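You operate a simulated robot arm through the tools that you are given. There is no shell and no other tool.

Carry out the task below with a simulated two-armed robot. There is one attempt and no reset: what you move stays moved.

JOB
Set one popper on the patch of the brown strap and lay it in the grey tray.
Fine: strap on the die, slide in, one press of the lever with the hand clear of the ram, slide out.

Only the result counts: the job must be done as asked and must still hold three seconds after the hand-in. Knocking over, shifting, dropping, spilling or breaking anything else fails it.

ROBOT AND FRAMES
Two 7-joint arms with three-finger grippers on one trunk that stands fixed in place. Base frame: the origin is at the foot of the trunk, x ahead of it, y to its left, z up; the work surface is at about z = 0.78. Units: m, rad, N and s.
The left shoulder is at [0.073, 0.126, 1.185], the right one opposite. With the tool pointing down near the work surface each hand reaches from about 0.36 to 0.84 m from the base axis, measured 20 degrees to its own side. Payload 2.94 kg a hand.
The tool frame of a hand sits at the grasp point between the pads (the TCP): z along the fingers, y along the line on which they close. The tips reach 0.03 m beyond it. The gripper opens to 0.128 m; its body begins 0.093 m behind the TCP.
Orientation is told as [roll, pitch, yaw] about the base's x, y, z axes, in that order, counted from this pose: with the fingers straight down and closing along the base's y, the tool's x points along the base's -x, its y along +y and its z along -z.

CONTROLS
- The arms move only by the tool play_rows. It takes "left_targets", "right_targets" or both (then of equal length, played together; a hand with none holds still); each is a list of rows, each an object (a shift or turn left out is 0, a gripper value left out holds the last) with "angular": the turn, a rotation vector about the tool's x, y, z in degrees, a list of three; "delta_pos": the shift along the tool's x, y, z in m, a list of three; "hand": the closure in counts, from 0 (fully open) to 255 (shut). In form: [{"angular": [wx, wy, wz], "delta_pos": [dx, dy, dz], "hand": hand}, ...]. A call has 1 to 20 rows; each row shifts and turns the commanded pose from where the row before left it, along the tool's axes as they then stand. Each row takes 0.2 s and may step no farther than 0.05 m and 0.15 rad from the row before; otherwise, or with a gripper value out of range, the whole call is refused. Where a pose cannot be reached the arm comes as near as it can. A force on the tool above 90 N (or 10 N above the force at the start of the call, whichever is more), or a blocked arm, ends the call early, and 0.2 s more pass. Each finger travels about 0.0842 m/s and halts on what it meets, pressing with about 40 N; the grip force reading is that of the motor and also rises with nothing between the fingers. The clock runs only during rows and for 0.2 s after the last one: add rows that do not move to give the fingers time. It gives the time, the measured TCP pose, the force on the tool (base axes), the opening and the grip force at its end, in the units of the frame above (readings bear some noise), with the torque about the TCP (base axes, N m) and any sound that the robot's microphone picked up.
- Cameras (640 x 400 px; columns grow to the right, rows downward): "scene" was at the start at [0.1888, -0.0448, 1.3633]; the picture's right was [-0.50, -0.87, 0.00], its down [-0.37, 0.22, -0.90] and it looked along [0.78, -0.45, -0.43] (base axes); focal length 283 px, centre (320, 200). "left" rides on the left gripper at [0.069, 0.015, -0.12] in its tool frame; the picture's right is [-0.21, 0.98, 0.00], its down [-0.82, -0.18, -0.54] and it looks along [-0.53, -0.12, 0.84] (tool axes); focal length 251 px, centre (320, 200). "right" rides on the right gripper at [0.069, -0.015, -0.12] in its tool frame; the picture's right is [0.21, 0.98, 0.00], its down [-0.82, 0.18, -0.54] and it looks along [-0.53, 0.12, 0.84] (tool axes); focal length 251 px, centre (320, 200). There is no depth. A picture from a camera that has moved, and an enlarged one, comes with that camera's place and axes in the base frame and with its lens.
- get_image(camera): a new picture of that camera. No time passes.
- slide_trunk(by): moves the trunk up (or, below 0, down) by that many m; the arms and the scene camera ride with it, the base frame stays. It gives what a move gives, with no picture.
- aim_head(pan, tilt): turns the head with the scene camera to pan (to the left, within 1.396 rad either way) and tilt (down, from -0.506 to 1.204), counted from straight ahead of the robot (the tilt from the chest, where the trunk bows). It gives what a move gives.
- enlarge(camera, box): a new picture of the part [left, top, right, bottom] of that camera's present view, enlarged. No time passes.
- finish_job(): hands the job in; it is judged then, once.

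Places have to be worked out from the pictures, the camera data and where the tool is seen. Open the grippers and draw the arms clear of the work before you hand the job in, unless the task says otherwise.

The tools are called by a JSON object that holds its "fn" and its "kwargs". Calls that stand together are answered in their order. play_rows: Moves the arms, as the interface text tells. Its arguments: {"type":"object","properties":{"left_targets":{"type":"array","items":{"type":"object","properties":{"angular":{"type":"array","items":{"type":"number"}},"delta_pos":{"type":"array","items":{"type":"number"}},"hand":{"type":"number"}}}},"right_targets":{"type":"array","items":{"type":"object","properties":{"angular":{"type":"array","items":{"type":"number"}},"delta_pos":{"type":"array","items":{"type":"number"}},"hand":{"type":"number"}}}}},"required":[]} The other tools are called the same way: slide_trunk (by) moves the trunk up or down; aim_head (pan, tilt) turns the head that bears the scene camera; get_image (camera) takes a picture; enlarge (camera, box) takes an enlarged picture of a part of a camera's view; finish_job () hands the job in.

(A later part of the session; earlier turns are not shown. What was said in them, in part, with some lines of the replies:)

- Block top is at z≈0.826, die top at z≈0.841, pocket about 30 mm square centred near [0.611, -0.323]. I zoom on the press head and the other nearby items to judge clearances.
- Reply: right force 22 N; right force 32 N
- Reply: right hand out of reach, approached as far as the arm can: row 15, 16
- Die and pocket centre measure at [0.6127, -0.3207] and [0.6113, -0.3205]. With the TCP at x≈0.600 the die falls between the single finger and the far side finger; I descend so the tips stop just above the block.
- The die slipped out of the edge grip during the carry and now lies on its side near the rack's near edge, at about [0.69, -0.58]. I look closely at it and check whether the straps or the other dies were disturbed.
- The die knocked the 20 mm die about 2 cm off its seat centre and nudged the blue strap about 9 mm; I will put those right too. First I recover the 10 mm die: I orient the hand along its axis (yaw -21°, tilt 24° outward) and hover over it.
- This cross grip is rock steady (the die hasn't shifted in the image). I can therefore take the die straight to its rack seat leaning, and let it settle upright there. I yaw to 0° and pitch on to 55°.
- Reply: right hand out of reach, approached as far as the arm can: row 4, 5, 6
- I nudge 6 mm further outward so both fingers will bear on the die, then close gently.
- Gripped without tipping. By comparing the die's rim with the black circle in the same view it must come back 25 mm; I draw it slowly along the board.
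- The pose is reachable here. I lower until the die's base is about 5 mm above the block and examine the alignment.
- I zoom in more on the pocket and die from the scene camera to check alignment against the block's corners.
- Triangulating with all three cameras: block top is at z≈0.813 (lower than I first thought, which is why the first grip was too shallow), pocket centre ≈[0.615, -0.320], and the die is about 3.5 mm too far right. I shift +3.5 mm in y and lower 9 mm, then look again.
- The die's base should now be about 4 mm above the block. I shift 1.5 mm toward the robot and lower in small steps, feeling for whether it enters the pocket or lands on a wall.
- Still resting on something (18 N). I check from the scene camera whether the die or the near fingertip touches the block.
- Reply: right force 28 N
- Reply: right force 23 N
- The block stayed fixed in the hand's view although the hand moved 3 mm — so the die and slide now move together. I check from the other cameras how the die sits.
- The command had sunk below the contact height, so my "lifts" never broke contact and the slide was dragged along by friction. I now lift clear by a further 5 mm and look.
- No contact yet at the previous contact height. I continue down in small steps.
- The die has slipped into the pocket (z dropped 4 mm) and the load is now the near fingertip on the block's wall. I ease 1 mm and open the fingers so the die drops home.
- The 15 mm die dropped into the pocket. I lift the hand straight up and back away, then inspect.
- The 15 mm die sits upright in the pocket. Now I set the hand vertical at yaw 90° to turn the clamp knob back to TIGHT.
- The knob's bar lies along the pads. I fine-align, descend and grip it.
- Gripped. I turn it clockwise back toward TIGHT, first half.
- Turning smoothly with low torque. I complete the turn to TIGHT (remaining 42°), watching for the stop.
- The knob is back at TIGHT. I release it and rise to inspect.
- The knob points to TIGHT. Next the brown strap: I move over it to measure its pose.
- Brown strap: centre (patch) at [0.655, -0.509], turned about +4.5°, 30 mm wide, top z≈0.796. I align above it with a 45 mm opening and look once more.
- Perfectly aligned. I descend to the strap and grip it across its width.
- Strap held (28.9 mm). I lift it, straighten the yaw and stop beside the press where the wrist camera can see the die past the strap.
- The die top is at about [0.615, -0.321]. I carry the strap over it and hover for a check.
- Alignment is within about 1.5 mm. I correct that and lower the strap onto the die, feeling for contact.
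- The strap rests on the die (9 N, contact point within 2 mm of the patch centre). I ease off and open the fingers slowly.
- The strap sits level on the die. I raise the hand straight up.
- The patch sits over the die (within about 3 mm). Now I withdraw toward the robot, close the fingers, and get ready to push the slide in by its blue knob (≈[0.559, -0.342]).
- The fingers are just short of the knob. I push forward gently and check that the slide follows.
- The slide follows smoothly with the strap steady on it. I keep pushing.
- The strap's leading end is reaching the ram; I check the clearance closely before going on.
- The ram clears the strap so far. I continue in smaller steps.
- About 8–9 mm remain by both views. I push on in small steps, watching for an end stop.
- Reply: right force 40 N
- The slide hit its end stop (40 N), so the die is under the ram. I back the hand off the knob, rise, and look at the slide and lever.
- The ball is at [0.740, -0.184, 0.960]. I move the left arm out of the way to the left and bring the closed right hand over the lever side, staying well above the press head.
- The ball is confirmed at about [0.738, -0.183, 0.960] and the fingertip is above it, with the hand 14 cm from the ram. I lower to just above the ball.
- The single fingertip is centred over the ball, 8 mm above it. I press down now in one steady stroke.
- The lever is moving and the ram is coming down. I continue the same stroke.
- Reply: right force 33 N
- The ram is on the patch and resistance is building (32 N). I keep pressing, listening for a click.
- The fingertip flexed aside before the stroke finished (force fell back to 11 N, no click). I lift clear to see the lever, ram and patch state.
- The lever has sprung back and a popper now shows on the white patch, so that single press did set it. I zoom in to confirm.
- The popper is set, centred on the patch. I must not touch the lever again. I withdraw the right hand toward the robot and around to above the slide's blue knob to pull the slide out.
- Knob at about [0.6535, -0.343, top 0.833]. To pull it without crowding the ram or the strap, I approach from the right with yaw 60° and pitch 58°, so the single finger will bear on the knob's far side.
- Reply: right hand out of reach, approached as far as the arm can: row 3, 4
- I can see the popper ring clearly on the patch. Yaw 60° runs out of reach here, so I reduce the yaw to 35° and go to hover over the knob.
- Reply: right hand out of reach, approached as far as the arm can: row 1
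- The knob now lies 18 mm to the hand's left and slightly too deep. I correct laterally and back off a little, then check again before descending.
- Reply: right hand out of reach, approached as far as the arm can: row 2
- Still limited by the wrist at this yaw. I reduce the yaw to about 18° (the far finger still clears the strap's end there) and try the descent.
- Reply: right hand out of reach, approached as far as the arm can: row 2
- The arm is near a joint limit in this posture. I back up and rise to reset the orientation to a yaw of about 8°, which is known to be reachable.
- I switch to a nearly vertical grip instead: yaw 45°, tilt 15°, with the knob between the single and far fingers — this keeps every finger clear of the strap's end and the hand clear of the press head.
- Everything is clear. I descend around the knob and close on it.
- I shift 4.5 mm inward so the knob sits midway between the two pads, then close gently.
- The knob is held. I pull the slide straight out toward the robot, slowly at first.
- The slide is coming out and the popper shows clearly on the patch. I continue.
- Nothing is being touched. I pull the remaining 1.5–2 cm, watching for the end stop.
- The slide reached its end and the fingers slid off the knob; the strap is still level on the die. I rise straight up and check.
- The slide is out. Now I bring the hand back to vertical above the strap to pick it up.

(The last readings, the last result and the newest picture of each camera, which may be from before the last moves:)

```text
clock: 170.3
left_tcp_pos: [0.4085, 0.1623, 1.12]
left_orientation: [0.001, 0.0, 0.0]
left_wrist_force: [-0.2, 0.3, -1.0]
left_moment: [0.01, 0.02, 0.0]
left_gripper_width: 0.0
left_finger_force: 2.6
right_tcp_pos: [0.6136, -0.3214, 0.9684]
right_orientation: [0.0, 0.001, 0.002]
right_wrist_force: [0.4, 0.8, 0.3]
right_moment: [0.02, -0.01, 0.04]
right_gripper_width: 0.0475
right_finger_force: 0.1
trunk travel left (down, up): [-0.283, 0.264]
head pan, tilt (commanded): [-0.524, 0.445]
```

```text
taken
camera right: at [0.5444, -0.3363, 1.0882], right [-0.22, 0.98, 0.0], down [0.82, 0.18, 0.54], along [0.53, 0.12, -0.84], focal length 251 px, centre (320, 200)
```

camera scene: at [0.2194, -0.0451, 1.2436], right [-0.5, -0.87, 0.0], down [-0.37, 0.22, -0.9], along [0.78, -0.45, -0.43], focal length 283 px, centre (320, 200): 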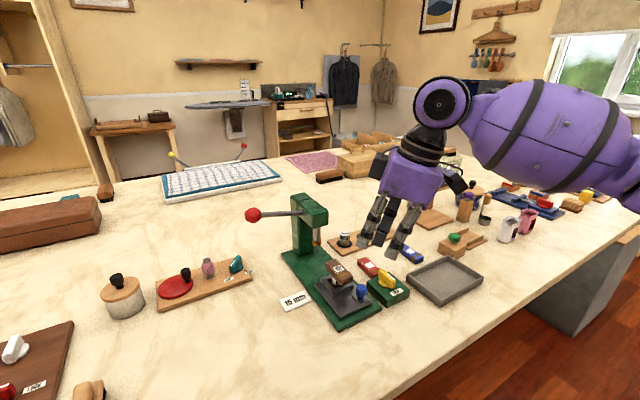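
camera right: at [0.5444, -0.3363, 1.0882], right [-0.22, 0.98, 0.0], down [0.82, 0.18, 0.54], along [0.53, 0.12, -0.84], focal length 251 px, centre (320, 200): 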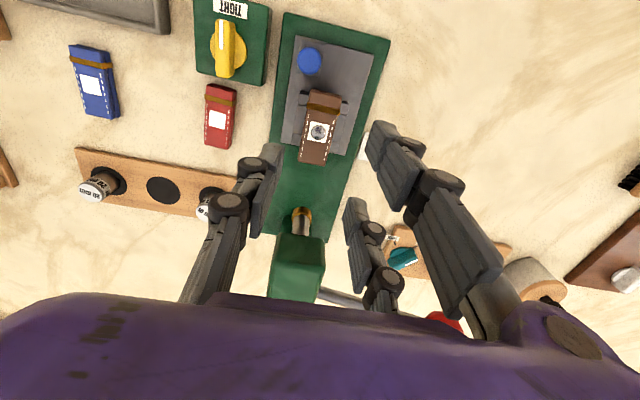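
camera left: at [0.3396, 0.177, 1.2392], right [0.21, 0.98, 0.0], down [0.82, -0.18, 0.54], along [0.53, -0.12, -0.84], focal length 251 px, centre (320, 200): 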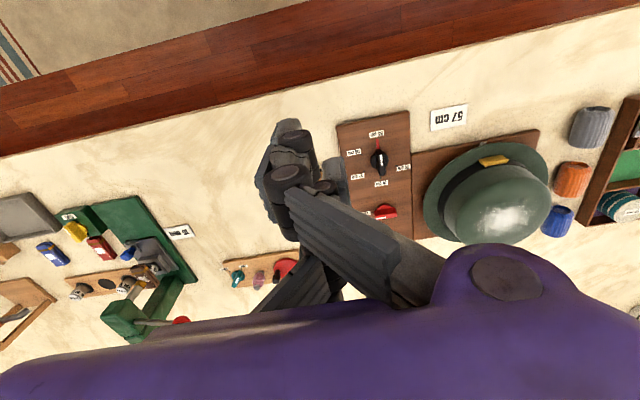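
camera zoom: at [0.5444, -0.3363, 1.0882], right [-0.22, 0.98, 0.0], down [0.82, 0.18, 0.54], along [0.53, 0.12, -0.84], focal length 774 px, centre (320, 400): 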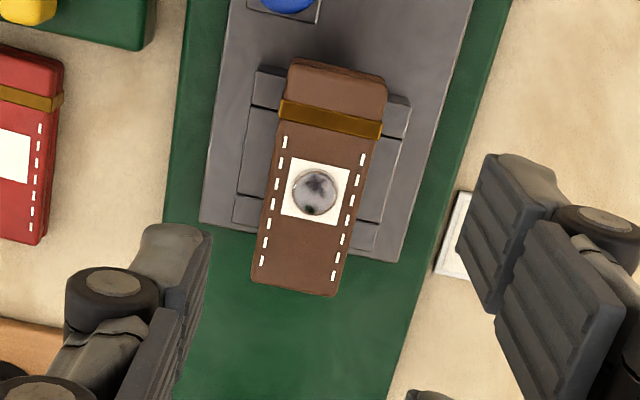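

The popper sits in the middle of the patch. I align over the strap (5.5 mm further out), descend and grip it as before.

{"fn": "play_rows", "kwargs": {"right_targets": [{"delta_pos": [-0.0055, 0, 0.033]}, {"delta_pos": [0, 0, 0.033]}, {"delta_pos": [0, 0, 0.032]}, {}, {"hand": 180}, {"hand": 195}, {"hand": 220}, {"hand": 255}, {}]}}

{"fn": "enlarge", "kwargs": {"camera": "right", "box": [230, 80, 410, 220]}}

{"fn": "enlarge", "kwargs": {"camera": "scene", "box": [300, 220, 400, 310]}}

```text
clock: 172.3
left_tcp_pos: [0.4083, 0.1618, 1.12]
left_orientation: [0.001, 0.0, 0.001]
left_wrist_force: [-0.4, -0.4, -1.3]
left_moment: [0.01, -0.01, 0.03]
left_gripper_width: 0.0
left_finger_force: 3.3
right_tcp_pos: [0.6172, -0.3232, 0.8672]
right_orientation: [0.001, 0.001, 0.0]
right_wrist_force: [-0.8, 0.1, -0.6]
right_moment: [0.04, 0.0, 0.0]
right_gripper_width: 0.029
right_finger_force: 40.1
trunk travel left (down, up): [-0.283, 0.264]
head pan, tilt (commanded): [-0.524, 0.445]
```

```text
2.86 times, centred on (320, 150) of right
camera zoom: at [0.5488, -0.3382, 0.987], right [-0.21, 0.98, 0.0], down [0.82, 0.18, 0.54], along [0.53, 0.12, -0.84], focal length 718 px, centre (320, 343)
```

zoom: 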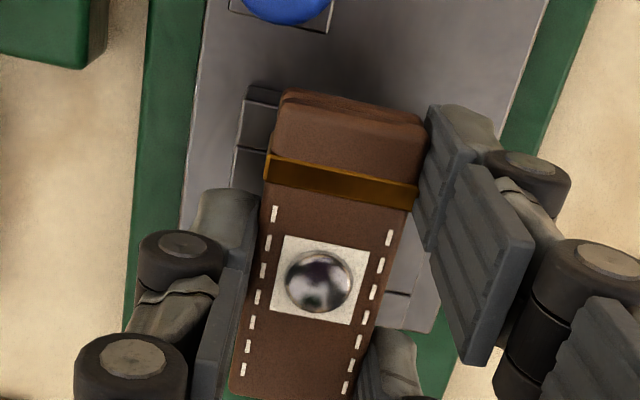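

```text
4.44 times, centred on (350, 265) of scene
camera zoom: at [0.2192, -0.0448, 1.2437], right [-0.5, -0.87, 0.0], down [-0.37, 0.22, -0.9], along [0.78, -0.45, -0.43], focal length 1257 px, centre (187, -89)
```

zoom: 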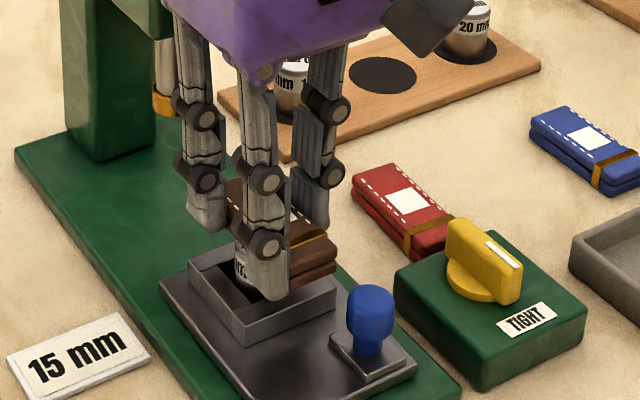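

Held (29 mm). I lift it clear of the die and carry it toward the tray.

{"fn": "play_rows", "kwargs": {"right_targets": [{"delta_pos": [0, 0, -0.015]}, {"delta_pos": [0, 0, -0.035]}, {"delta_pos": [0, 0, -0.045]}, {"delta_pos": [0.0162, -0.0382, 0]}, {"delta_pos": [0.0162, -0.0382, 0]}, {"delta_pos": [0.0162, -0.0382, 0]}, {"delta_pos": [0.0162, -0.0382, 0]}, {"delta_pos": [0.0162, -0.0382, 0]}, {}]}}

{"fn": "get_image", "kwargs": {"camera": "right"}}

{"fn": "enlarge", "kwargs": {"camera": "scene", "box": [300, 200, 500, 330]}}

```text
clock: 174.3
left_tcp_pos: [0.4088, 0.163, 1.1194]
left_orientation: [-0.001, 0.0, 0.0]
left_wrist_force: [-0.1, 0.3, 0.8]
left_moment: [0.01, -0.03, -0.01]
left_gripper_width: 0.0
left_finger_force: 2.7
right_tcp_pos: [0.5366, -0.5108, 0.9651]
right_orientation: [-0.003, 0.002, 0.0]
right_wrist_force: [-0.5, 0.3, -0.4]
right_moment: [-0.03, 0.01, 0.02]
right_gripper_width: 0.0286
right_finger_force: 39.8
trunk travel left (down, up): [-0.283, 0.264]
head pan, tilt (commanded): [-0.524, 0.445]
```

```text
taken
camera right: at [0.4681, -0.5255, 1.0853], right [-0.22, 0.98, 0.0], down [0.82, 0.18, 0.54], along [0.53, 0.12, -0.84], focal length 251 px, centre (320, 200)
```

right: 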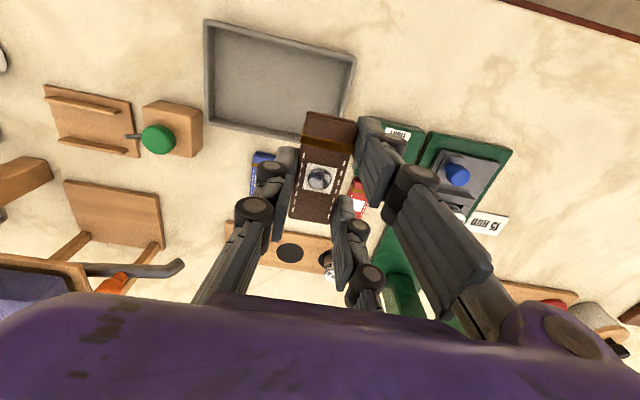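

```text
3.08 times, centred on (400, 265) of scene
camera zoom: at [0.2193, -0.0441, 1.2437], right [-0.5, -0.87, 0.0], down [-0.37, 0.21, -0.9], along [0.78, -0.45, -0.43], focal length 870 px, centre (74, 0)
```

zoom: 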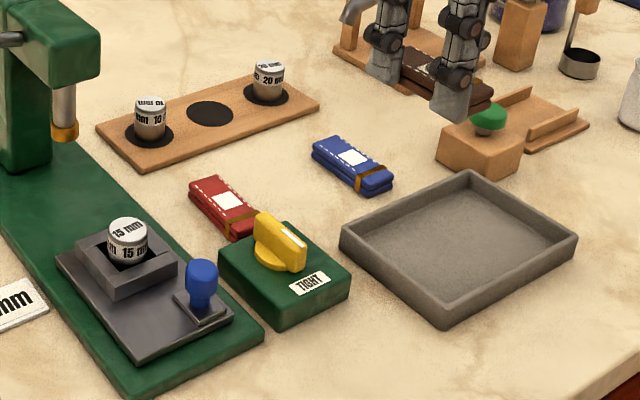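

The die stayed in place and the popper is on the strap. The tray spans x 0.475–0.577, y -0.634…-0.489; I move over its centre and lower part-way.

{"fn": "play_rows", "kwargs": {"right_targets": [{"delta_pos": [0.0053, -0.0256, 0]}, {"delta_pos": [0.0053, -0.0256, 0]}, {}, {"delta_pos": [0, 0, 0.04]}, {"delta_pos": [0, 0, 0.04]}, {}]}}

{"fn": "get_image", "kwargs": {"camera": "right"}}

{"fn": "enlarge", "kwargs": {"camera": "scene", "box": [370, 210, 510, 330]}}

```text
clock: 175.7
left_tcp_pos: [0.4091, 0.1633, 1.12]
left_orientation: [0.0, -0.001, 0.001]
left_wrist_force: [-0.1, 1.3, -0.6]
left_moment: [0.01, -0.01, 0.05]
left_gripper_width: 0.0
left_finger_force: 3.5
right_tcp_pos: [0.5274, -0.564, 0.8847]
right_orientation: [-0.001, 0.003, -0.002]
right_wrist_force: [0.4, -1.4, 0.5]
right_moment: [0.0, 0.01, -0.01]
right_gripper_width: 0.0287
right_finger_force: 40.3
trunk travel left (down, up): [-0.283, 0.264]
head pan, tilt (commanded): [-0.524, 0.445]
```

```text
taken
camera right: at [0.4593, -0.5784, 1.0033], right [-0.22, 0.98, 0.0], down [0.82, 0.18, 0.54], along [0.53, 0.12, -0.84], focal length 251 px, centre (320, 200)
```

right: 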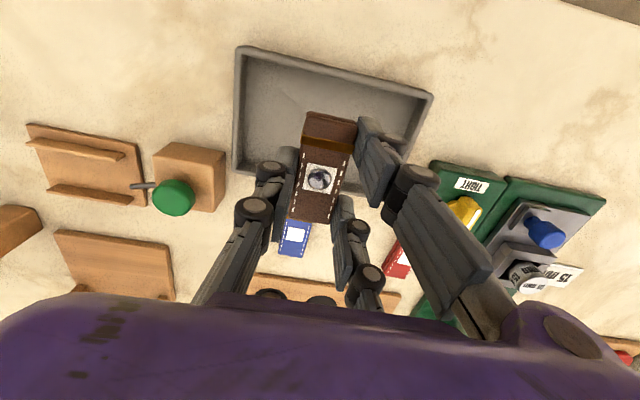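

```text
3.33 times, centred on (440, 270) of scene
camera zoom: at [0.2189, -0.0445, 1.2438], right [-0.5, -0.87, 0.0], down [-0.37, 0.22, -0.9], along [0.78, -0.45, -0.43], focal length 942 px, centre (-80, -33)
```

zoom: 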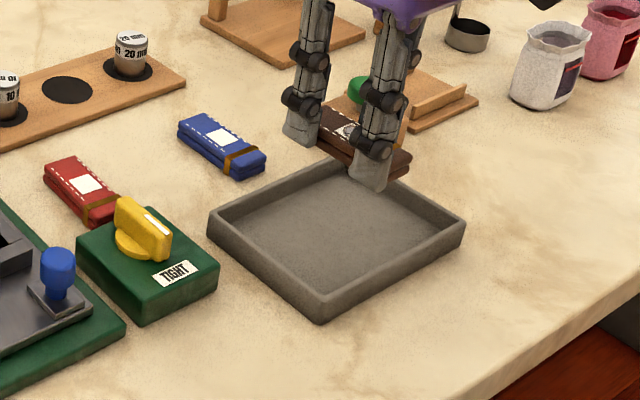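

I nudge 4 mm toward the robot for equal margins, then lower the strap into the tray, feeling for the floor.

{"fn": "play_rows", "kwargs": {"right_targets": [{"delta_pos": [0.004, 0.002, 0.025]}, {"delta_pos": [0, 0, 0.03]}, {}]}}

{"fn": "get_image", "kwargs": {"camera": "right"}}

{"fn": "enlarge", "kwargs": {"camera": "scene", "box": [370, 210, 510, 330]}}

```text
clock: 176.5
left_tcp_pos: [0.4092, 0.1617, 1.1199]
left_orientation: [0.002, 0.0, 0.0]
left_wrist_force: [-0.6, -0.4, -0.3]
left_moment: [-0.04, -0.01, -0.01]
left_gripper_width: 0.0001
left_finger_force: 3.1
right_tcp_pos: [0.5226, -0.562, 0.8283]
right_orientation: [0.0, 0.0, 0.0]
right_wrist_force: [-0.2, 0.2, 0.0]
right_moment: [0.03, -0.03, -0.03]
right_gripper_width: 0.0288
right_finger_force: 39.8
trunk travel left (down, up): [-0.283, 0.264]
head pan, tilt (commanded): [-0.524, 0.445]
```

```text
taken
camera right: at [0.4544, -0.5769, 0.9479], right [-0.22, 0.98, 0.0], down [0.82, 0.18, 0.54], along [0.53, 0.12, -0.84], focal length 251 px, centre (320, 200)
```

right: 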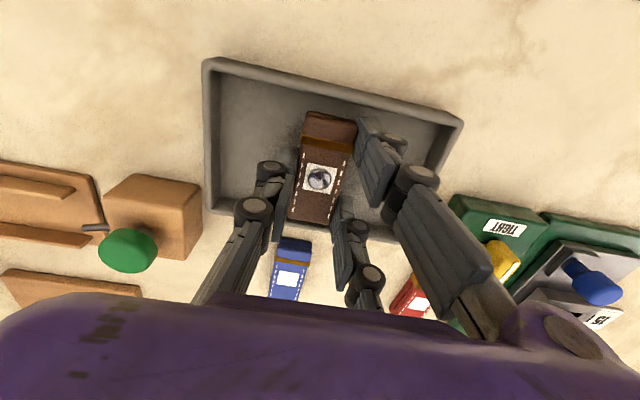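

```text
3.33 times, centred on (440, 270) of scene
camera zoom: at [0.2188, -0.0445, 1.2438], right [-0.5, -0.87, 0.0], down [-0.37, 0.22, -0.9], along [0.78, -0.45, -0.43], focal length 942 px, centre (-80, -33)
```

zoom: 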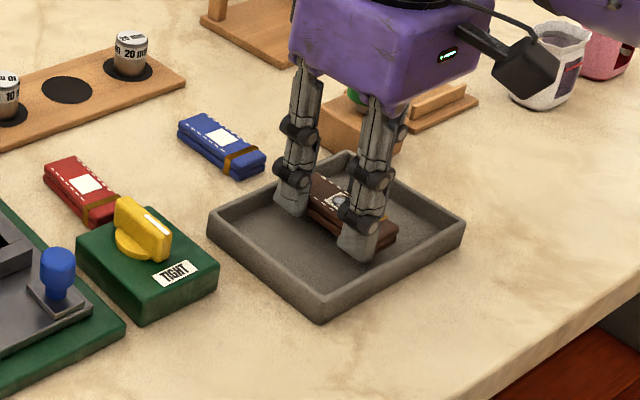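

{"fn": "play_rows", "kwargs": {"right_targets": [{"delta_pos": [0, 0, 0.005]}, {}]}}

{"fn": "play_rows", "kwargs": {"right_targets": [{"delta_pos": [0, 0, 0.003]}, {}]}}

{"fn": "play_rows", "kwargs": {"right_targets": [{"delta_pos": [0, 0, 0.002]}, {}]}}

```text
clock: 177.1
left_tcp_pos: [0.4091, 0.1612, 1.1189]
left_orientation: [-0.001, 0.0, -0.001]
left_wrist_force: [0.6, 0.0, -0.7]
left_moment: [-0.02, -0.02, 0.02]
left_gripper_width: 0.0001
left_finger_force: 3.4
right_tcp_pos: [0.5224, -0.5624, 0.8239]
right_orientation: [0.0, 0.002, 0.0]
right_wrist_force: [-0.1, 0.2, -0.4]
right_moment: [-0.01, -0.02, -0.01]
right_gripper_width: 0.0287
right_finger_force: 40.0
trunk travel left (down, up): [-0.283, 0.264]
head pan, tilt (commanded): [-0.524, 0.445]
```

```text
clock: 177.7
left_tcp_pos: [0.4084, 0.1621, 1.1194]
left_orientation: [0.0, 0.001, 0.0]
left_wrist_force: [-0.3, 0.0, -0.7]
left_moment: [0.0, 0.01, 0.0]
left_gripper_width: 0.0
left_finger_force: 2.7
right_tcp_pos: [0.5228, -0.5619, 0.8203]
right_orientation: [0.0, 0.001, 0.0]
right_wrist_force: [-0.1, 0.2, -1.1]
right_moment: [0.02, 0.01, -0.02]
right_gripper_width: 0.0288
right_finger_force: 39.5
trunk travel left (down, up): [-0.283, 0.264]
head pan, tilt (commanded): [-0.524, 0.445]
```

```text
clock: 178.3
left_tcp_pos: [0.4083, 0.1613, 1.119]
left_orientation: [0.0, 0.0, 0.001]
left_wrist_force: [0.2, 0.4, 0.6]
left_moment: [-0.04, 0.02, 0.02]
left_gripper_width: 0.0
left_finger_force: 2.9
right_tcp_pos: [0.523, -0.561, 0.82]
right_orientation: [0.0, 0.0, -0.001]
right_wrist_force: [-0.4, -0.3, 0.2]
right_moment: [0.03, 0.0, 0.01]
right_gripper_width: 0.029
right_finger_force: 39.2
trunk travel left (down, up): [-0.283, 0.264]
head pan, tilt (commanded): [-0.524, 0.445]
```

{"fn": "play_rows", "kwargs": {"right_targets": [{"delta_pos": [0, 0, 0.002]}, {}]}}

{"fn": "play_rows", "kwargs": {"right_targets": [{"delta_pos": [0, 0, 0.0015]}, {}]}}

```text
clock: 178.9
left_tcp_pos: [0.409, 0.1621, 1.1196]
left_orientation: [-0.001, 0.0, -0.001]
left_wrist_force: [-0.4, -0.1, 0.1]
left_moment: [-0.02, 0.01, -0.02]
left_gripper_width: 0.0
left_finger_force: 2.9
right_tcp_pos: [0.5224, -0.5616, 0.8165]
right_orientation: [0.0, 0.003, -0.001]
right_wrist_force: [-0.1, 0.7, 0.0]
right_moment: [-0.03, -0.01, -0.02]
right_gripper_width: 0.029
right_finger_force: 39.9
trunk travel left (down, up): [-0.283, 0.264]
head pan, tilt (commanded): [-0.524, 0.445]
```

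```text
clock: 179.5
left_tcp_pos: [0.4086, 0.1618, 1.1187]
left_orientation: [-0.001, 0.0, 0.001]
left_wrist_force: [-0.4, -0.2, -0.2]
left_moment: [0.01, 0.0, -0.02]
left_gripper_width: 0.0002
left_finger_force: 3.2
right_tcp_pos: [0.5224, -0.5618, 0.8164]
right_orientation: [-0.002, -0.001, 0.0]
right_wrist_force: [-0.6, -1.7, 4.6]
right_moment: [-0.02, 0.12, 0.04]
right_gripper_width: 0.0289
right_finger_force: 39.8
trunk travel left (down, up): [-0.283, 0.264]
head pan, tilt (commanded): [-0.524, 0.445]
```

The strap is on the tray floor (4.6 N). I release it gently and rise.

{"fn": "play_rows", "kwargs": {"right_targets": [{"hand": 195}, {"hand": 188}, {"hand": 180}, {"hand": 165}, {}, {"delta_pos": [0, 0, -0.03]}, {"delta_pos": [0, 0, -0.045]}, {"delta_pos": [0, 0, -0.045]}, {}]}}

{"fn": "get_image", "kwargs": {"camera": "right"}}

{"fn": "enlarge", "kwargs": {"camera": "scene", "box": [280, 190, 500, 340]}}

```text
clock: 181.5
left_tcp_pos: [0.4094, 0.1621, 1.1197]
left_orientation: [-0.001, 0.0, -0.001]
left_wrist_force: [-0.4, -0.3, -0.5]
left_moment: [0.02, 0.05, 0.0]
left_gripper_width: 0.0001
left_finger_force: 3.1
right_tcp_pos: [0.5218, -0.5626, 0.9385]
right_orientation: [0.0, 0.002, -0.002]
right_wrist_force: [0.0, 0.4, 0.3]
right_moment: [0.03, -0.02, 0.04]
right_gripper_width: 0.0454
right_finger_force: 0.1
trunk travel left (down, up): [-0.283, 0.264]
head pan, tilt (commanded): [-0.524, 0.445]
```

```text
taken
camera right: at [0.4537, -0.5771, 1.0585], right [-0.21, 0.98, 0.0], down [0.82, 0.18, 0.54], along [0.53, 0.12, -0.84], focal length 251 px, centre (320, 200)
```

right: 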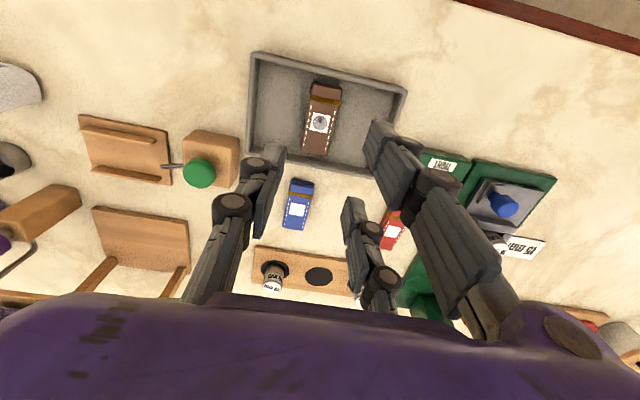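

```text
2.67 times, centred on (390, 265) of scene
camera zoom: at [0.2195, -0.0452, 1.2436], right [-0.5, -0.87, 0.0], down [-0.37, 0.22, -0.9], along [0.78, -0.45, -0.43], focal length 754 px, centre (133, 27)
```

zoom: 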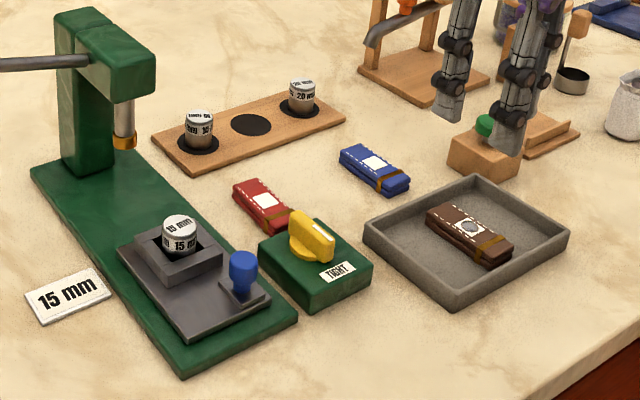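

The strap with its popper lies in the tray. To leave everything as it was, I also put the blue strap back (it was nudged about 9 mm toward the robot); I hover over it with a slight tilt for reach and measure.

{"fn": "play_rows", "kwargs": {"right_targets": [{"angular": [0, -6, 0]}, {"delta_pos": [-0.0378, -0.0013, 0.0169]}, {"delta_pos": [-0.0378, -0.0013, 0.0169]}, {"delta_pos": [-0.0378, -0.0013, 0.0169]}, {}]}}

{"fn": "get_image", "kwargs": {"camera": "right"}}

{"fn": "enlarge", "kwargs": {"camera": "right", "box": [240, 70, 400, 200]}}

```text
clock: 182.7
left_tcp_pos: [0.4087, 0.1623, 1.12]
left_orientation: [0.0, -0.001, 0.0]
left_wrist_force: [0.3, -0.1, 0.8]
left_moment: [-0.01, -0.05, 0.02]
left_gripper_width: 0.0
left_finger_force: 3.4
right_tcp_pos: [0.6385, -0.5656, 0.8985]
right_orientation: [-0.002, -0.102, 0.002]
right_wrist_force: [-0.1, -0.8, -0.3]
right_moment: [0.01, 0.02, -0.02]
right_gripper_width: 0.0451
right_finger_force: 0.1
trunk travel left (down, up): [-0.283, 0.264]
head pan, tilt (commanded): [-0.524, 0.445]
```

```text
taken
camera right: at [0.5584, -0.5811, 1.0112], right [-0.21, 0.98, -0.02], down [0.76, 0.18, 0.62], along [0.61, 0.12, -0.78], focal length 251 px, centre (320, 200)
```

right: 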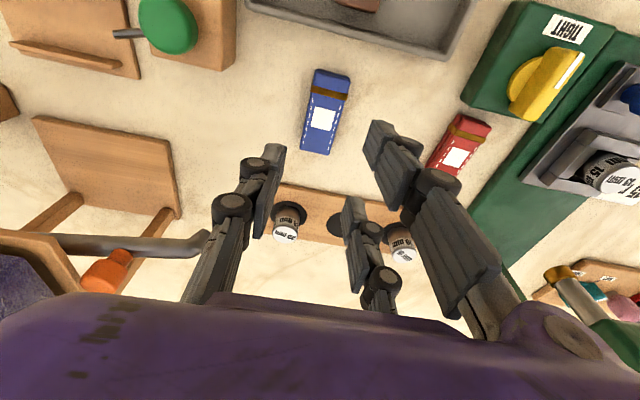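

```text
3.08 times, centred on (320, 135) of right
camera zoom: at [0.5584, -0.5811, 1.0112], right [-0.21, 0.98, -0.02], down [0.76, 0.18, 0.62], along [0.61, 0.12, -0.78], focal length 774 px, centre (320, 400)
```

zoom: 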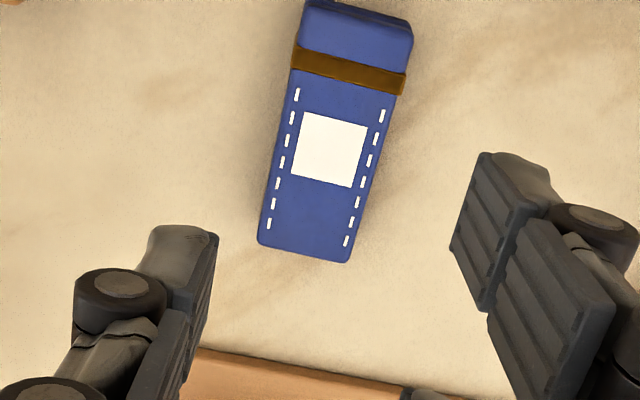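

Blue strap's patch is at [0.638, -0.566]; it started at about [0.650, -0.567]. I descend, grip it, lift a few millimetres, move it 11.5 mm back and set it down.

{"fn": "play_rows", "kwargs": {"right_targets": [{"delta_pos": [0.0041, 0, 0.0404]}, {"delta_pos": [0.0041, 0, 0.0398]}, {}, {"hand": 180}, {"hand": 195}, {"hand": 225}, {"hand": 225}, {}]}}

{"fn": "enlarge", "kwargs": {"camera": "right", "box": [230, 80, 410, 220]}}

```text
clock: 184.5
left_tcp_pos: [0.409, 0.1626, 1.1196]
left_orientation: [0.002, 0.0, 0.001]
left_wrist_force: [-0.4, 1.3, -0.1]
left_moment: [-0.02, -0.01, -0.01]
left_gripper_width: 0.0002
left_finger_force: 3.1
right_tcp_pos: [0.6405, -0.5671, 0.8158]
right_orientation: [0.0, -0.103, 0.0]
right_wrist_force: [-0.1, 0.2, -0.1]
right_moment: [0.02, 0.0, 0.02]
right_gripper_width: 0.0288
right_finger_force: 39.5
trunk travel left (down, up): [-0.283, 0.264]
head pan, tilt (commanded): [-0.524, 0.445]
```

```text
2.86 times, centred on (320, 150) of right
camera zoom: at [0.5603, -0.5824, 0.9291], right [-0.21, 0.98, -0.02], down [0.76, 0.18, 0.62], along [0.61, 0.12, -0.78], focal length 718 px, centre (320, 343)
```

zoom: 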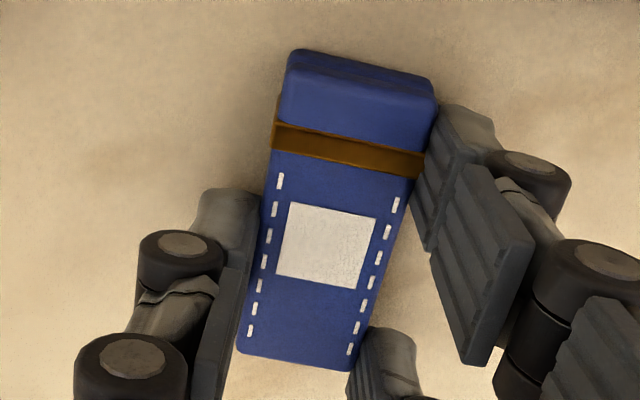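

{"fn": "play_rows", "kwargs": {"right_targets": [{"delta_pos": [-0.0005, 0, -0.005]}, {"delta_pos": [-0.0057, -0.0005, 0.0006]}, {"delta_pos": [-0.0057, -0.0005, 0.0006]}, {}, {"delta_pos": [0.0005, 0, 0.005]}, {}]}}

{"fn": "enlarge", "kwargs": {"camera": "scene", "box": [330, 200, 450, 290]}}

```text
clock: 185.9
left_tcp_pos: [0.408, 0.1622, 1.1193]
left_orientation: [0.0, 0.001, 0.001]
left_wrist_force: [0.5, 0.7, -0.3]
left_moment: [-0.03, -0.05, -0.04]
left_gripper_width: 0.0
left_finger_force: 3.4
right_tcp_pos: [0.6526, -0.5677, 0.817]
right_orientation: [-0.001, -0.104, -0.001]
right_wrist_force: [-0.2, -1.0, 2.2]
right_moment: [-0.02, 0.01, 0.01]
right_gripper_width: 0.0289
right_finger_force: 40.0
trunk travel left (down, up): [-0.283, 0.264]
head pan, tilt (commanded): [-0.524, 0.445]
```

```text
4.44 times, centred on (390, 245) of scene
camera zoom: at [0.219, -0.0447, 1.2438], right [-0.5, -0.87, 0.0], down [-0.37, 0.22, -0.9], along [0.78, -0.45, -0.43], focal length 1257 px, centre (9, 0)
```

zoom: 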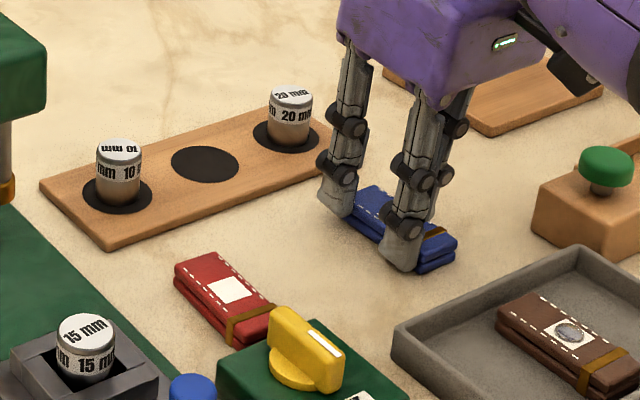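

The blue strap is set down at its original place. I release it and rise straight up.

{"fn": "play_rows", "kwargs": {"right_targets": [{"hand": 195}, {"hand": 188}, {"hand": 178}, {"hand": 165}, {}, {"delta_pos": [-0.003, 0, -0.03]}, {"delta_pos": [-0.0045, 0, -0.045]}, {"delta_pos": [-0.0045, 0, -0.045]}, {}]}}

{"fn": "get_image", "kwargs": {"camera": "right"}}

{"fn": "enlarge", "kwargs": {"camera": "scene", "box": [280, 190, 500, 340]}}

```text
clock: 187.9
left_tcp_pos: [0.4089, 0.162, 1.1197]
left_orientation: [0.0, -0.001, 0.0]
left_wrist_force: [-0.1, -0.7, 0.8]
left_moment: [-0.01, -0.02, -0.02]
left_gripper_width: 0.0
left_finger_force: 3.0
right_tcp_pos: [0.6496, -0.5686, 0.9379]
right_orientation: [0.001, -0.104, -0.001]
right_wrist_force: [-0.9, 0.1, -0.3]
right_moment: [0.05, 0.03, 0.01]
right_gripper_width: 0.0452
right_finger_force: 0.1
trunk travel left (down, up): [-0.283, 0.264]
head pan, tilt (commanded): [-0.524, 0.445]
```

```text
taken
camera right: at [0.5693, -0.5838, 1.0495], right [-0.21, 0.98, -0.02], down [0.76, 0.18, 0.62], along [0.61, 0.12, -0.78], focal length 251 px, centre (320, 200)
```

right: 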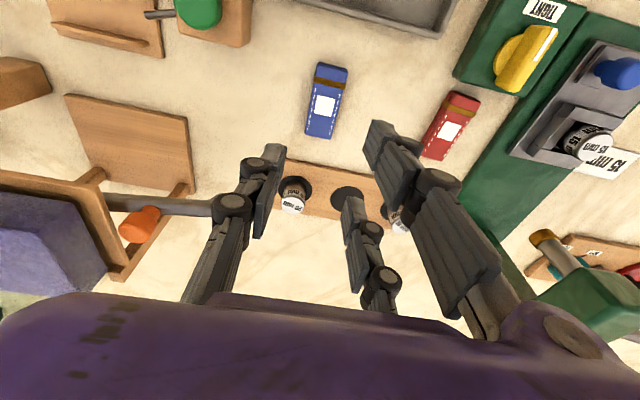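

```text
2.67 times, centred on (390, 265) of scene
camera zoom: at [0.2195, -0.0453, 1.2436], right [-0.5, -0.87, 0.0], down [-0.37, 0.22, -0.9], along [0.78, -0.45, -0.43], focal length 754 px, centre (133, 27)
```

zoom: 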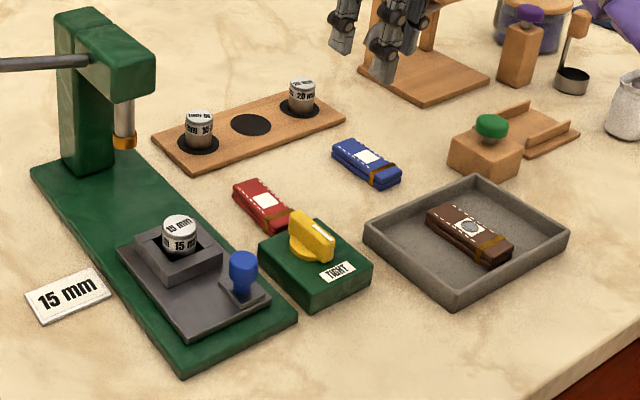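

Blue strap restored. The slide is still 6–8 mm short of where it started, so I'll draw it fully out: closed fingers placed behind the knob, then a gentle pull toward the robot.

{"fn": "play_rows", "kwargs": {"right_targets": [{"angular": [0, 5.95, 0], "hand": 255}, {"delta_pos": [0.0154, 0.042, 0]}, {"delta_pos": [0.0154, 0.042, 0]}, {"delta_pos": [0.0154, 0.042, 0]}, {"delta_pos": [0.0154, 0.042, 0]}, {"delta_pos": [0, 0.0416, 0]}, {}, {}]}}

{"fn": "get_image", "kwargs": {"camera": "right"}}

{"fn": "enlarge", "kwargs": {"camera": "scene", "box": [290, 200, 410, 320]}}

```text
clock: 189.7
left_tcp_pos: [0.4082, 0.1627, 1.1185]
left_orientation: [-0.001, 0.0, -0.001]
left_wrist_force: [-0.1, 0.0, 0.8]
left_moment: [-0.01, -0.04, 0.02]
left_gripper_width: 0.0001
left_finger_force: 2.7
right_tcp_pos: [0.5907, -0.3555, 0.9372]
right_orientation: [0.0, 0.001, 0.0]
right_wrist_force: [-0.2, -0.7, 0.4]
right_moment: [0.02, 0.0, 0.01]
right_gripper_width: 0.0
right_finger_force: 3.1
trunk travel left (down, up): [-0.283, 0.264]
head pan, tilt (commanded): [-0.524, 0.445]
```

```text
taken
camera right: at [0.5214, -0.3723, 1.0573], right [-0.21, 0.98, 0.0], down [0.82, 0.18, 0.54], along [0.53, 0.12, -0.84], focal length 251 px, centre (320, 200)
```

right: 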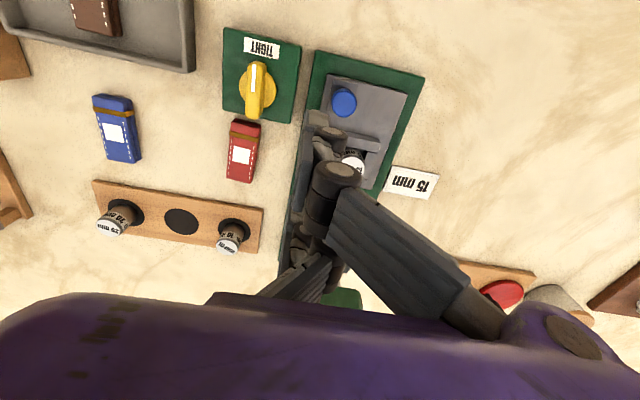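

```text
3.33 times, centred on (350, 260) of scene
camera zoom: at [0.2194, -0.0445, 1.2437], right [-0.5, -0.87, 0.0], down [-0.37, 0.22, -0.9], along [0.78, -0.45, -0.43], focal length 942 px, centre (220, 0)
```

zoom: 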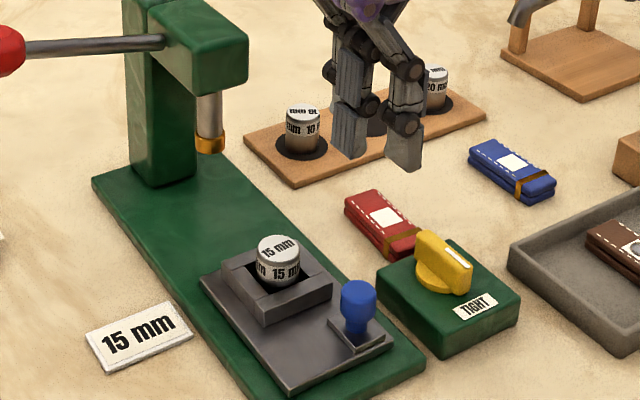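

{"fn": "play_rows", "kwargs": {"right_targets": [{"delta_pos": [0.0045, -0.004, 0]}, {"delta_pos": [0, 0, 0.04]}, {"delta_pos": [0, 0, 0.035]}, {}]}}

{"fn": "get_image", "kwargs": {"camera": "right"}}

{"fn": "enlarge", "kwargs": {"camera": "scene", "box": [300, 220, 400, 320]}}

```text
clock: 190.7
left_tcp_pos: [0.409, 0.161, 1.1199]
left_orientation: [0.0, -0.001, 0.001]
left_wrist_force: [0.1, 0.0, -0.1]
left_moment: [0.02, 0.01, 0.0]
left_gripper_width: 0.0
left_finger_force: 3.3
right_tcp_pos: [0.587, -0.3601, 0.8611]
right_orientation: [0.001, 0.0, 0.002]
right_wrist_force: [0.2, -0.6, 0.5]
right_moment: [0.0, -0.03, -0.01]
right_gripper_width: 0.0
right_finger_force: 2.6
trunk travel left (down, up): [-0.283, 0.264]
head pan, tilt (commanded): [-0.524, 0.445]
```

```text
taken
camera right: at [0.5173, -0.3759, 0.9802], right [-0.22, 0.98, 0.0], down [0.82, 0.18, 0.54], along [0.53, 0.12, -0.84], focal length 251 px, centre (320, 200)
```

right: 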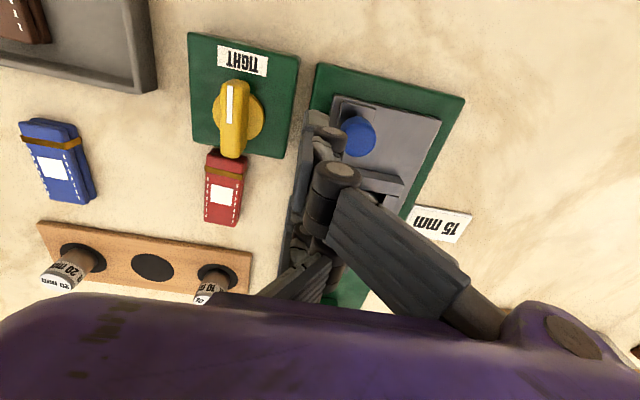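

```text
4.00 times, centred on (350, 270) of scene
camera zoom: at [0.2191, -0.0447, 1.2438], right [-0.5, -0.87, 0.0], down [-0.37, 0.22, -0.9], along [0.78, -0.45, -0.43], focal length 1131 px, centre (200, -80)
```

zoom: 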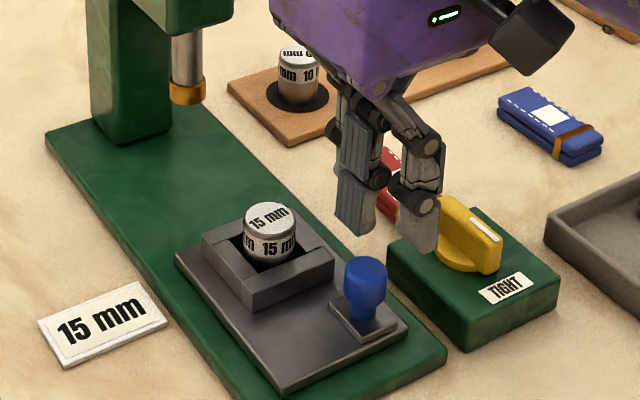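

{"fn": "play_rows", "kwargs": {"right_targets": [{"delta_pos": [-0.002, -0.002, 0]}, {"delta_pos": [0, 0, 0.012]}, {"delta_pos": [0, 0, 0.011]}, {}]}}

{"fn": "enlarge", "kwargs": {"camera": "scene", "box": [310, 230, 390, 310]}}

{"fn": "enlarge", "kwargs": {"camera": "right", "box": [260, 80, 420, 220]}}

```text
clock: 191.7
left_tcp_pos: [0.4093, 0.1614, 1.1201]
left_orientation: [-0.001, 0.0, 0.0]
left_wrist_force: [-0.7, -0.4, -0.3]
left_moment: [-0.01, 0.01, -0.02]
left_gripper_width: 0.0
left_finger_force: 2.8
right_tcp_pos: [0.5882, -0.3634, 0.8382]
right_orientation: [0.003, 0.0, 0.001]
right_wrist_force: [0.6, -0.8, 0.4]
right_moment: [-0.03, 0.03, 0.0]
right_gripper_width: 0.0
right_finger_force: 3.4
trunk travel left (down, up): [-0.283, 0.264]
head pan, tilt (commanded): [-0.524, 0.445]
```

```text
5.00 times, centred on (350, 270) of scene
camera zoom: at [0.2191, -0.0448, 1.2437], right [-0.5, -0.87, 0.0], down [-0.37, 0.22, -0.9], along [0.78, -0.45, -0.43], focal length 1414 px, centre (170, -150)
```

zoom: 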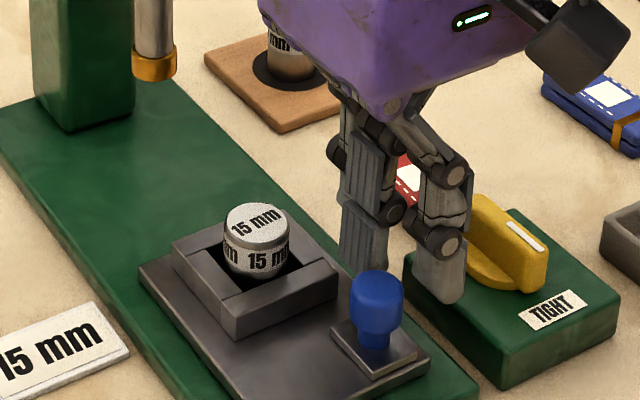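

```text
2.86 times, centred on (340, 150) of right
camera zoom: at [0.5191, -0.3784, 0.9579], right [-0.21, 0.98, 0.0], down [0.82, 0.18, 0.54], along [0.53, 0.12, -0.84], focal length 718 px, centre (263, 343)
```

zoom: 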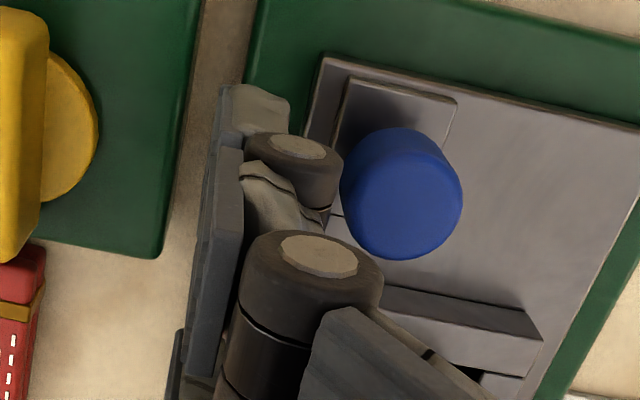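

{"fn": "play_rows", "kwargs": {"right_targets": [{"delta_pos": [0.0035, 0, 0]}, {"delta_pos": [0.0035, 0, 0]}, {"delta_pos": [0.0035, 0, 0]}, {}]}}

{"fn": "enlarge", "kwargs": {"camera": "scene", "box": [310, 230, 390, 310]}}

```text
clock: 192.7
left_tcp_pos: [0.4091, 0.1614, 1.1198]
left_orientation: [0.0, 0.0, -0.001]
left_wrist_force: [-0.4, 0.5, 0.6]
left_moment: [-0.01, 0.04, -0.01]
left_gripper_width: 0.0
left_finger_force: 2.8
right_tcp_pos: [0.5761, -0.3628, 0.8394]
right_orientation: [-0.001, 0.0, 0.0]
right_wrist_force: [0.2, -0.4, 0.0]
right_moment: [0.03, 0.0, -0.04]
right_gripper_width: 0.0
right_finger_force: 2.9
trunk travel left (down, up): [-0.283, 0.264]
head pan, tilt (commanded): [-0.524, 0.445]
```

```text
5.00 times, centred on (350, 270) of scene
camera zoom: at [0.2192, -0.0448, 1.2437], right [-0.5, -0.87, 0.0], down [-0.37, 0.22, -0.9], along [0.78, -0.45, -0.43], focal length 1414 px, centre (170, -150)
```

zoom: 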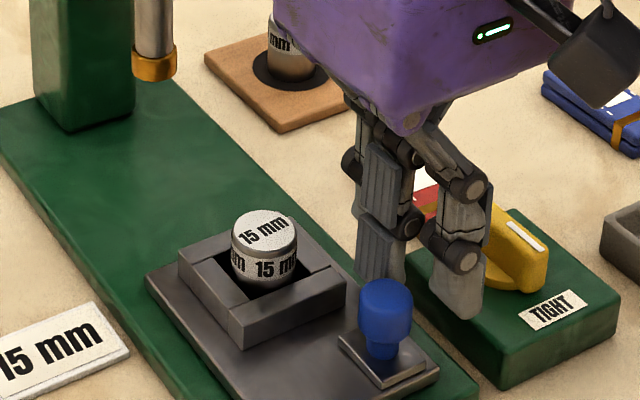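

{"fn": "play_rows", "kwargs": {"right_targets": [{"delta_pos": [0.003, 0, 0]}, {"delta_pos": [0.003, 0, 0]}, {}]}}

{"fn": "enlarge", "kwargs": {"camera": "scene", "box": [310, 230, 390, 310]}}

```text
clock: 193.5
left_tcp_pos: [0.41, 0.1604, 1.1191]
left_orientation: [-0.001, 0.002, 0.003]
left_wrist_force: [0.2, -0.1, -0.2]
left_moment: [-0.01, 0.01, 0.0]
left_gripper_width: 0.0
left_finger_force: 2.7
right_tcp_pos: [0.5741, -0.3656, 0.8382]
right_orientation: [-0.002, -0.001, -0.004]
right_wrist_force: [22.1, -15.9, 6.4]
right_moment: [0.01, -0.44, -0.21]
right_gripper_width: 0.0
right_finger_force: 4.0
trunk travel left (down, up): [-0.283, 0.264]
head pan, tilt (commanded): [-0.524, 0.445]
```

```text
5.00 times, centred on (350, 270) of scene
camera zoom: at [0.2211, -0.0459, 1.2434], right [-0.5, -0.87, 0.0], down [-0.38, 0.22, -0.9], along [0.78, -0.45, -0.43], focal length 1414 px, centre (170, -150)
```

zoom: 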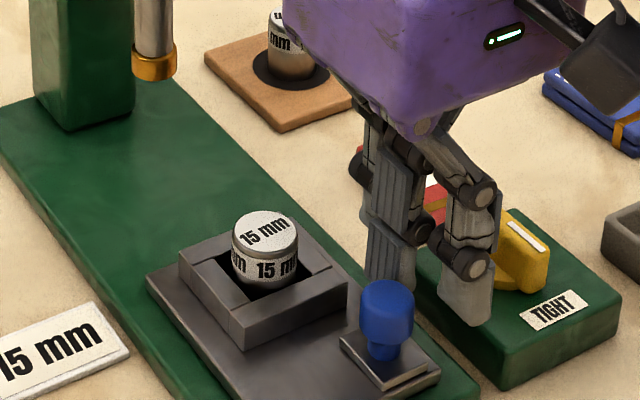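

The slide is now at its out stop (22 N). I back off the knob and rise.

{"fn": "play_rows", "kwargs": {"right_targets": [{"delta_pos": [-0.006, 0.001, 0]}, {"delta_pos": [-0.004, 0, 0]}, {"delta_pos": [0, 0, -0.03]}, {"delta_pos": [0, 0, -0.045]}, {"delta_pos": [0, 0, -0.045]}, {}]}}

{"fn": "get_image", "kwargs": {"camera": "right"}}

{"fn": "enlarge", "kwargs": {"camera": "scene", "box": [280, 190, 500, 340]}}

```text
clock: 194.9
left_tcp_pos: [0.4101, 0.1606, 1.1188]
left_orientation: [0.0, 0.001, 0.0]
left_wrist_force: [0.1, 0.2, -0.7]
left_moment: [-0.02, 0.04, -0.01]
left_gripper_width: 0.0
left_finger_force: 3.6
right_tcp_pos: [0.5804, -0.3626, 0.9574]
right_orientation: [0.001, 0.002, 0.001]
right_wrist_force: [0.5, 0.4, 1.0]
right_moment: [0.0, 0.03, 0.02]
right_gripper_width: 0.0
right_finger_force: 2.7
trunk travel left (down, up): [-0.283, 0.264]
head pan, tilt (commanded): [-0.524, 0.445]
```

```text
taken
camera right: at [0.5126, -0.3778, 1.0773], right [-0.22, 0.98, 0.0], down [0.82, 0.18, 0.54], along [0.53, 0.12, -0.84], focal length 251 px, centre (320, 200)
```

right: 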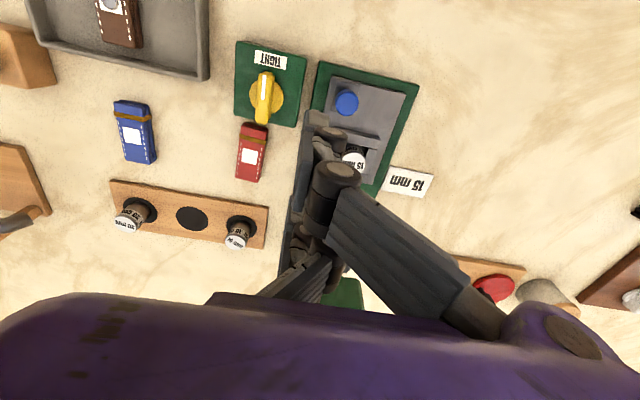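

```text
2.67 times, centred on (390, 265) of scene
camera zoom: at [0.2198, -0.0451, 1.2435], right [-0.5, -0.87, 0.0], down [-0.37, 0.22, -0.9], along [0.78, -0.45, -0.43], focal length 754 px, centre (133, 27)
```

zoom: 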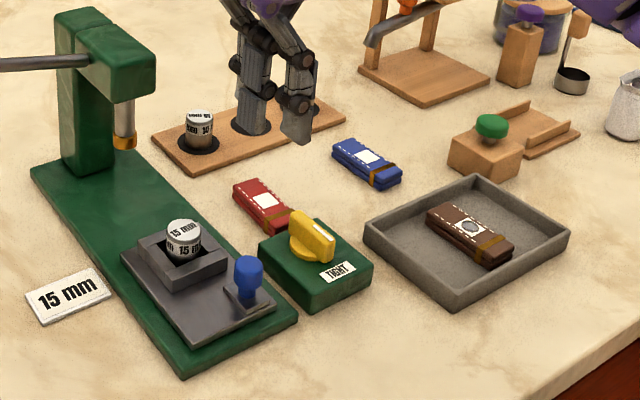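

Everything is in place. I draw the right arm up and back, open both grippers, and take final check pictures.

{"fn": "play_rows", "kwargs": {"right_targets": [{"delta_pos": [0.022, -0.018, -0.03]}, {"delta_pos": [0.022, -0.018, -0.03]}, {"delta_pos": [0.022, -0.018, -0.03]}, {"delta_pos": [0.022, -0.018, -0.03]}, {"delta_pos": [0.022, -0.018, -0.03], "hand": 0}, {"hand": 0}, {"hand": 0}, {"hand": 0}, {"hand": 0}, {}], "left_targets": [{}, {}, {}, {}, {"hand": 0}, {"hand": 0}, {"hand": 0}, {"hand": 0}, {"hand": 0}, {}]}}

{"fn": "get_image", "kwargs": {"camera": "scene"}}

{"fn": "get_image", "kwargs": {"camera": "right"}}

{"fn": "enlarge", "kwargs": {"camera": "scene", "box": [280, 190, 500, 340]}}

{"fn": "enlarge", "kwargs": {"camera": "scene", "box": [400, 250, 490, 310]}}

```text
clock: 197.1
left_tcp_pos: [0.4098, 0.1613, 1.1193]
left_orientation: [0.001, 0.001, 0.001]
left_wrist_force: [1.0, -0.2, -0.3]
left_moment: [-0.02, 0.01, 0.05]
left_gripper_width: 0.1281
left_finger_force: 0.0
right_tcp_pos: [0.4734, -0.4522, 1.1087]
right_orientation: [0.002, -0.001, 0.001]
right_wrist_force: [-0.5, 0.5, -0.1]
right_moment: [-0.02, 0.04, 0.01]
right_gripper_width: 0.1279
right_finger_force: 0.1
trunk travel left (down, up): [-0.283, 0.264]
head pan, tilt (commanded): [-0.524, 0.445]
```

```text
taken
camera scene: at [0.2193, -0.0449, 1.2437], right [-0.5, -0.87, 0.0], down [-0.37, 0.22, -0.9], along [0.78, -0.45, -0.43], focal length 283 px, centre (320, 200)
```

scene: 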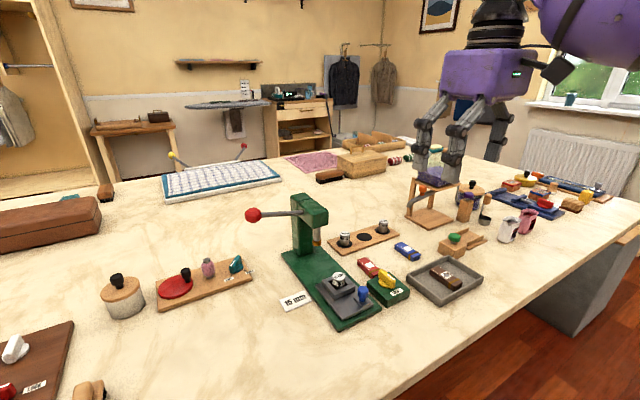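

```text
taken
camera right: at [0.4041, -0.468, 1.2274], right [-0.21, 0.98, 0.0], down [0.82, 0.18, 0.54], along [0.53, 0.12, -0.84], focal length 251 px, centre (320, 200)
```

right: 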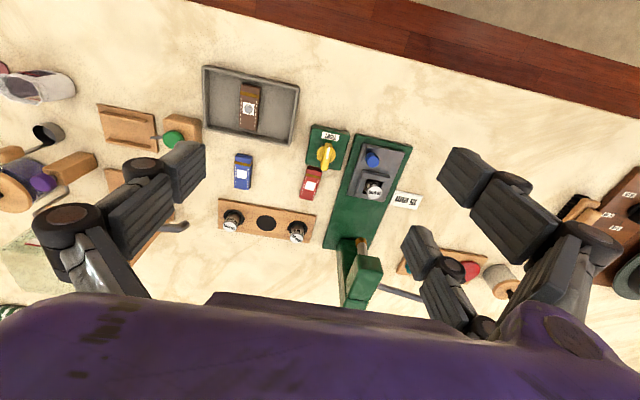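

```text
2.67 times, centred on (390, 265) of scene
camera zoom: at [0.2193, -0.0449, 1.2437], right [-0.5, -0.87, 0.0], down [-0.37, 0.22, -0.9], along [0.78, -0.45, -0.43], focal length 754 px, centre (133, 27)
```

zoom: 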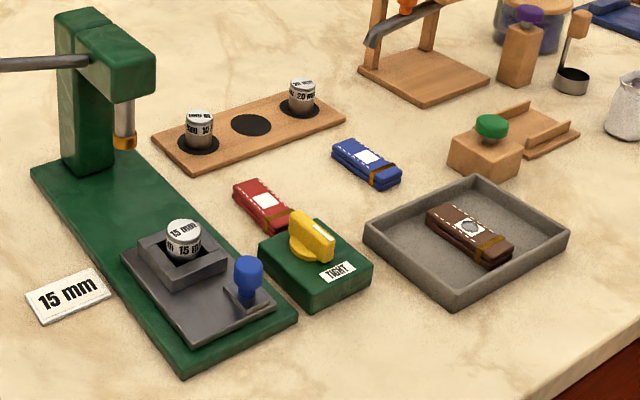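

```text
6.67 times, centred on (445, 280) of scene
camera zoom: at [0.2193, -0.0449, 1.2437], right [-0.5, -0.87, 0.0], down [-0.37, 0.22, -0.9], along [0.78, -0.45, -0.43], focal length 1885 px, centre (-513, -333)
```

zoom: 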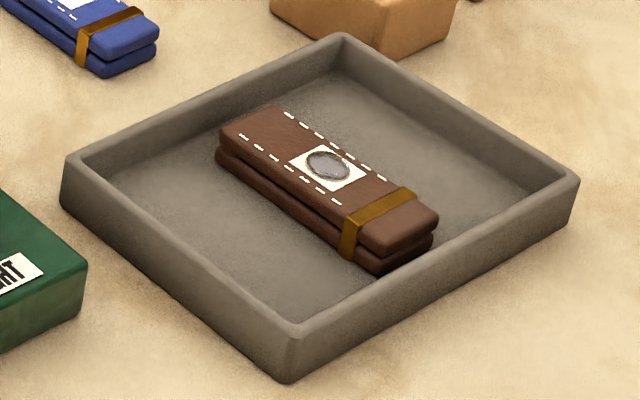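

The brown strap lies flat in the grey tray with one popper on its patch. The slide is out, the lever is up and the clamp is on TIGHT. The spare dies stand on the rack, the blue strap is back where it started, and both hands are open and clear, so I hand the job in.

{"fn": "finish_job", "kwargs": {}}

```text
The job is handed in.
```

I handed the job in: the brown strap is in the grey tray with one popper on its patch. I don't know how it was judged, because the hand-in returned no result. I also dropped a die along the way.

**What I did**
- **Die:** the press held the 10 mm die but the card beside it said 15 mm, so I changed it. I loosened the clamp knob, fitted the 15 mm die and turned the knob back to TIGHT. The 10 mm die now stands in the rack seat that was empty.
- **Press:** I laid the strap on the die and pushed the slide in to its stop. I pressed the lever once with the hand well clear of the ram. My fingertip slipped off the lever near the end of the stroke, and I heard no click. The pictures then showed a popper on the patch, so I did not press again.
- **Finish:** I took the strap off to the tray and pulled the slide back out to its stop. Both grippers are open and both arms are clear.

**What went wrong**
- **Dropped die:** my first grip on the 10 mm die was too shallow, and it slipped out as I carried it. It knocked the 20 mm die about 2.5 cm off its seat and moved the blue strap about 1 cm.
- **Put back:** the 20 mm die is within about 1.5 mm of its seat centre. The blue strap is back close to where it started, within my measuring error. If the job is failed for anything shifting or dropping at any moment, not just for where things end up, this could fail it.
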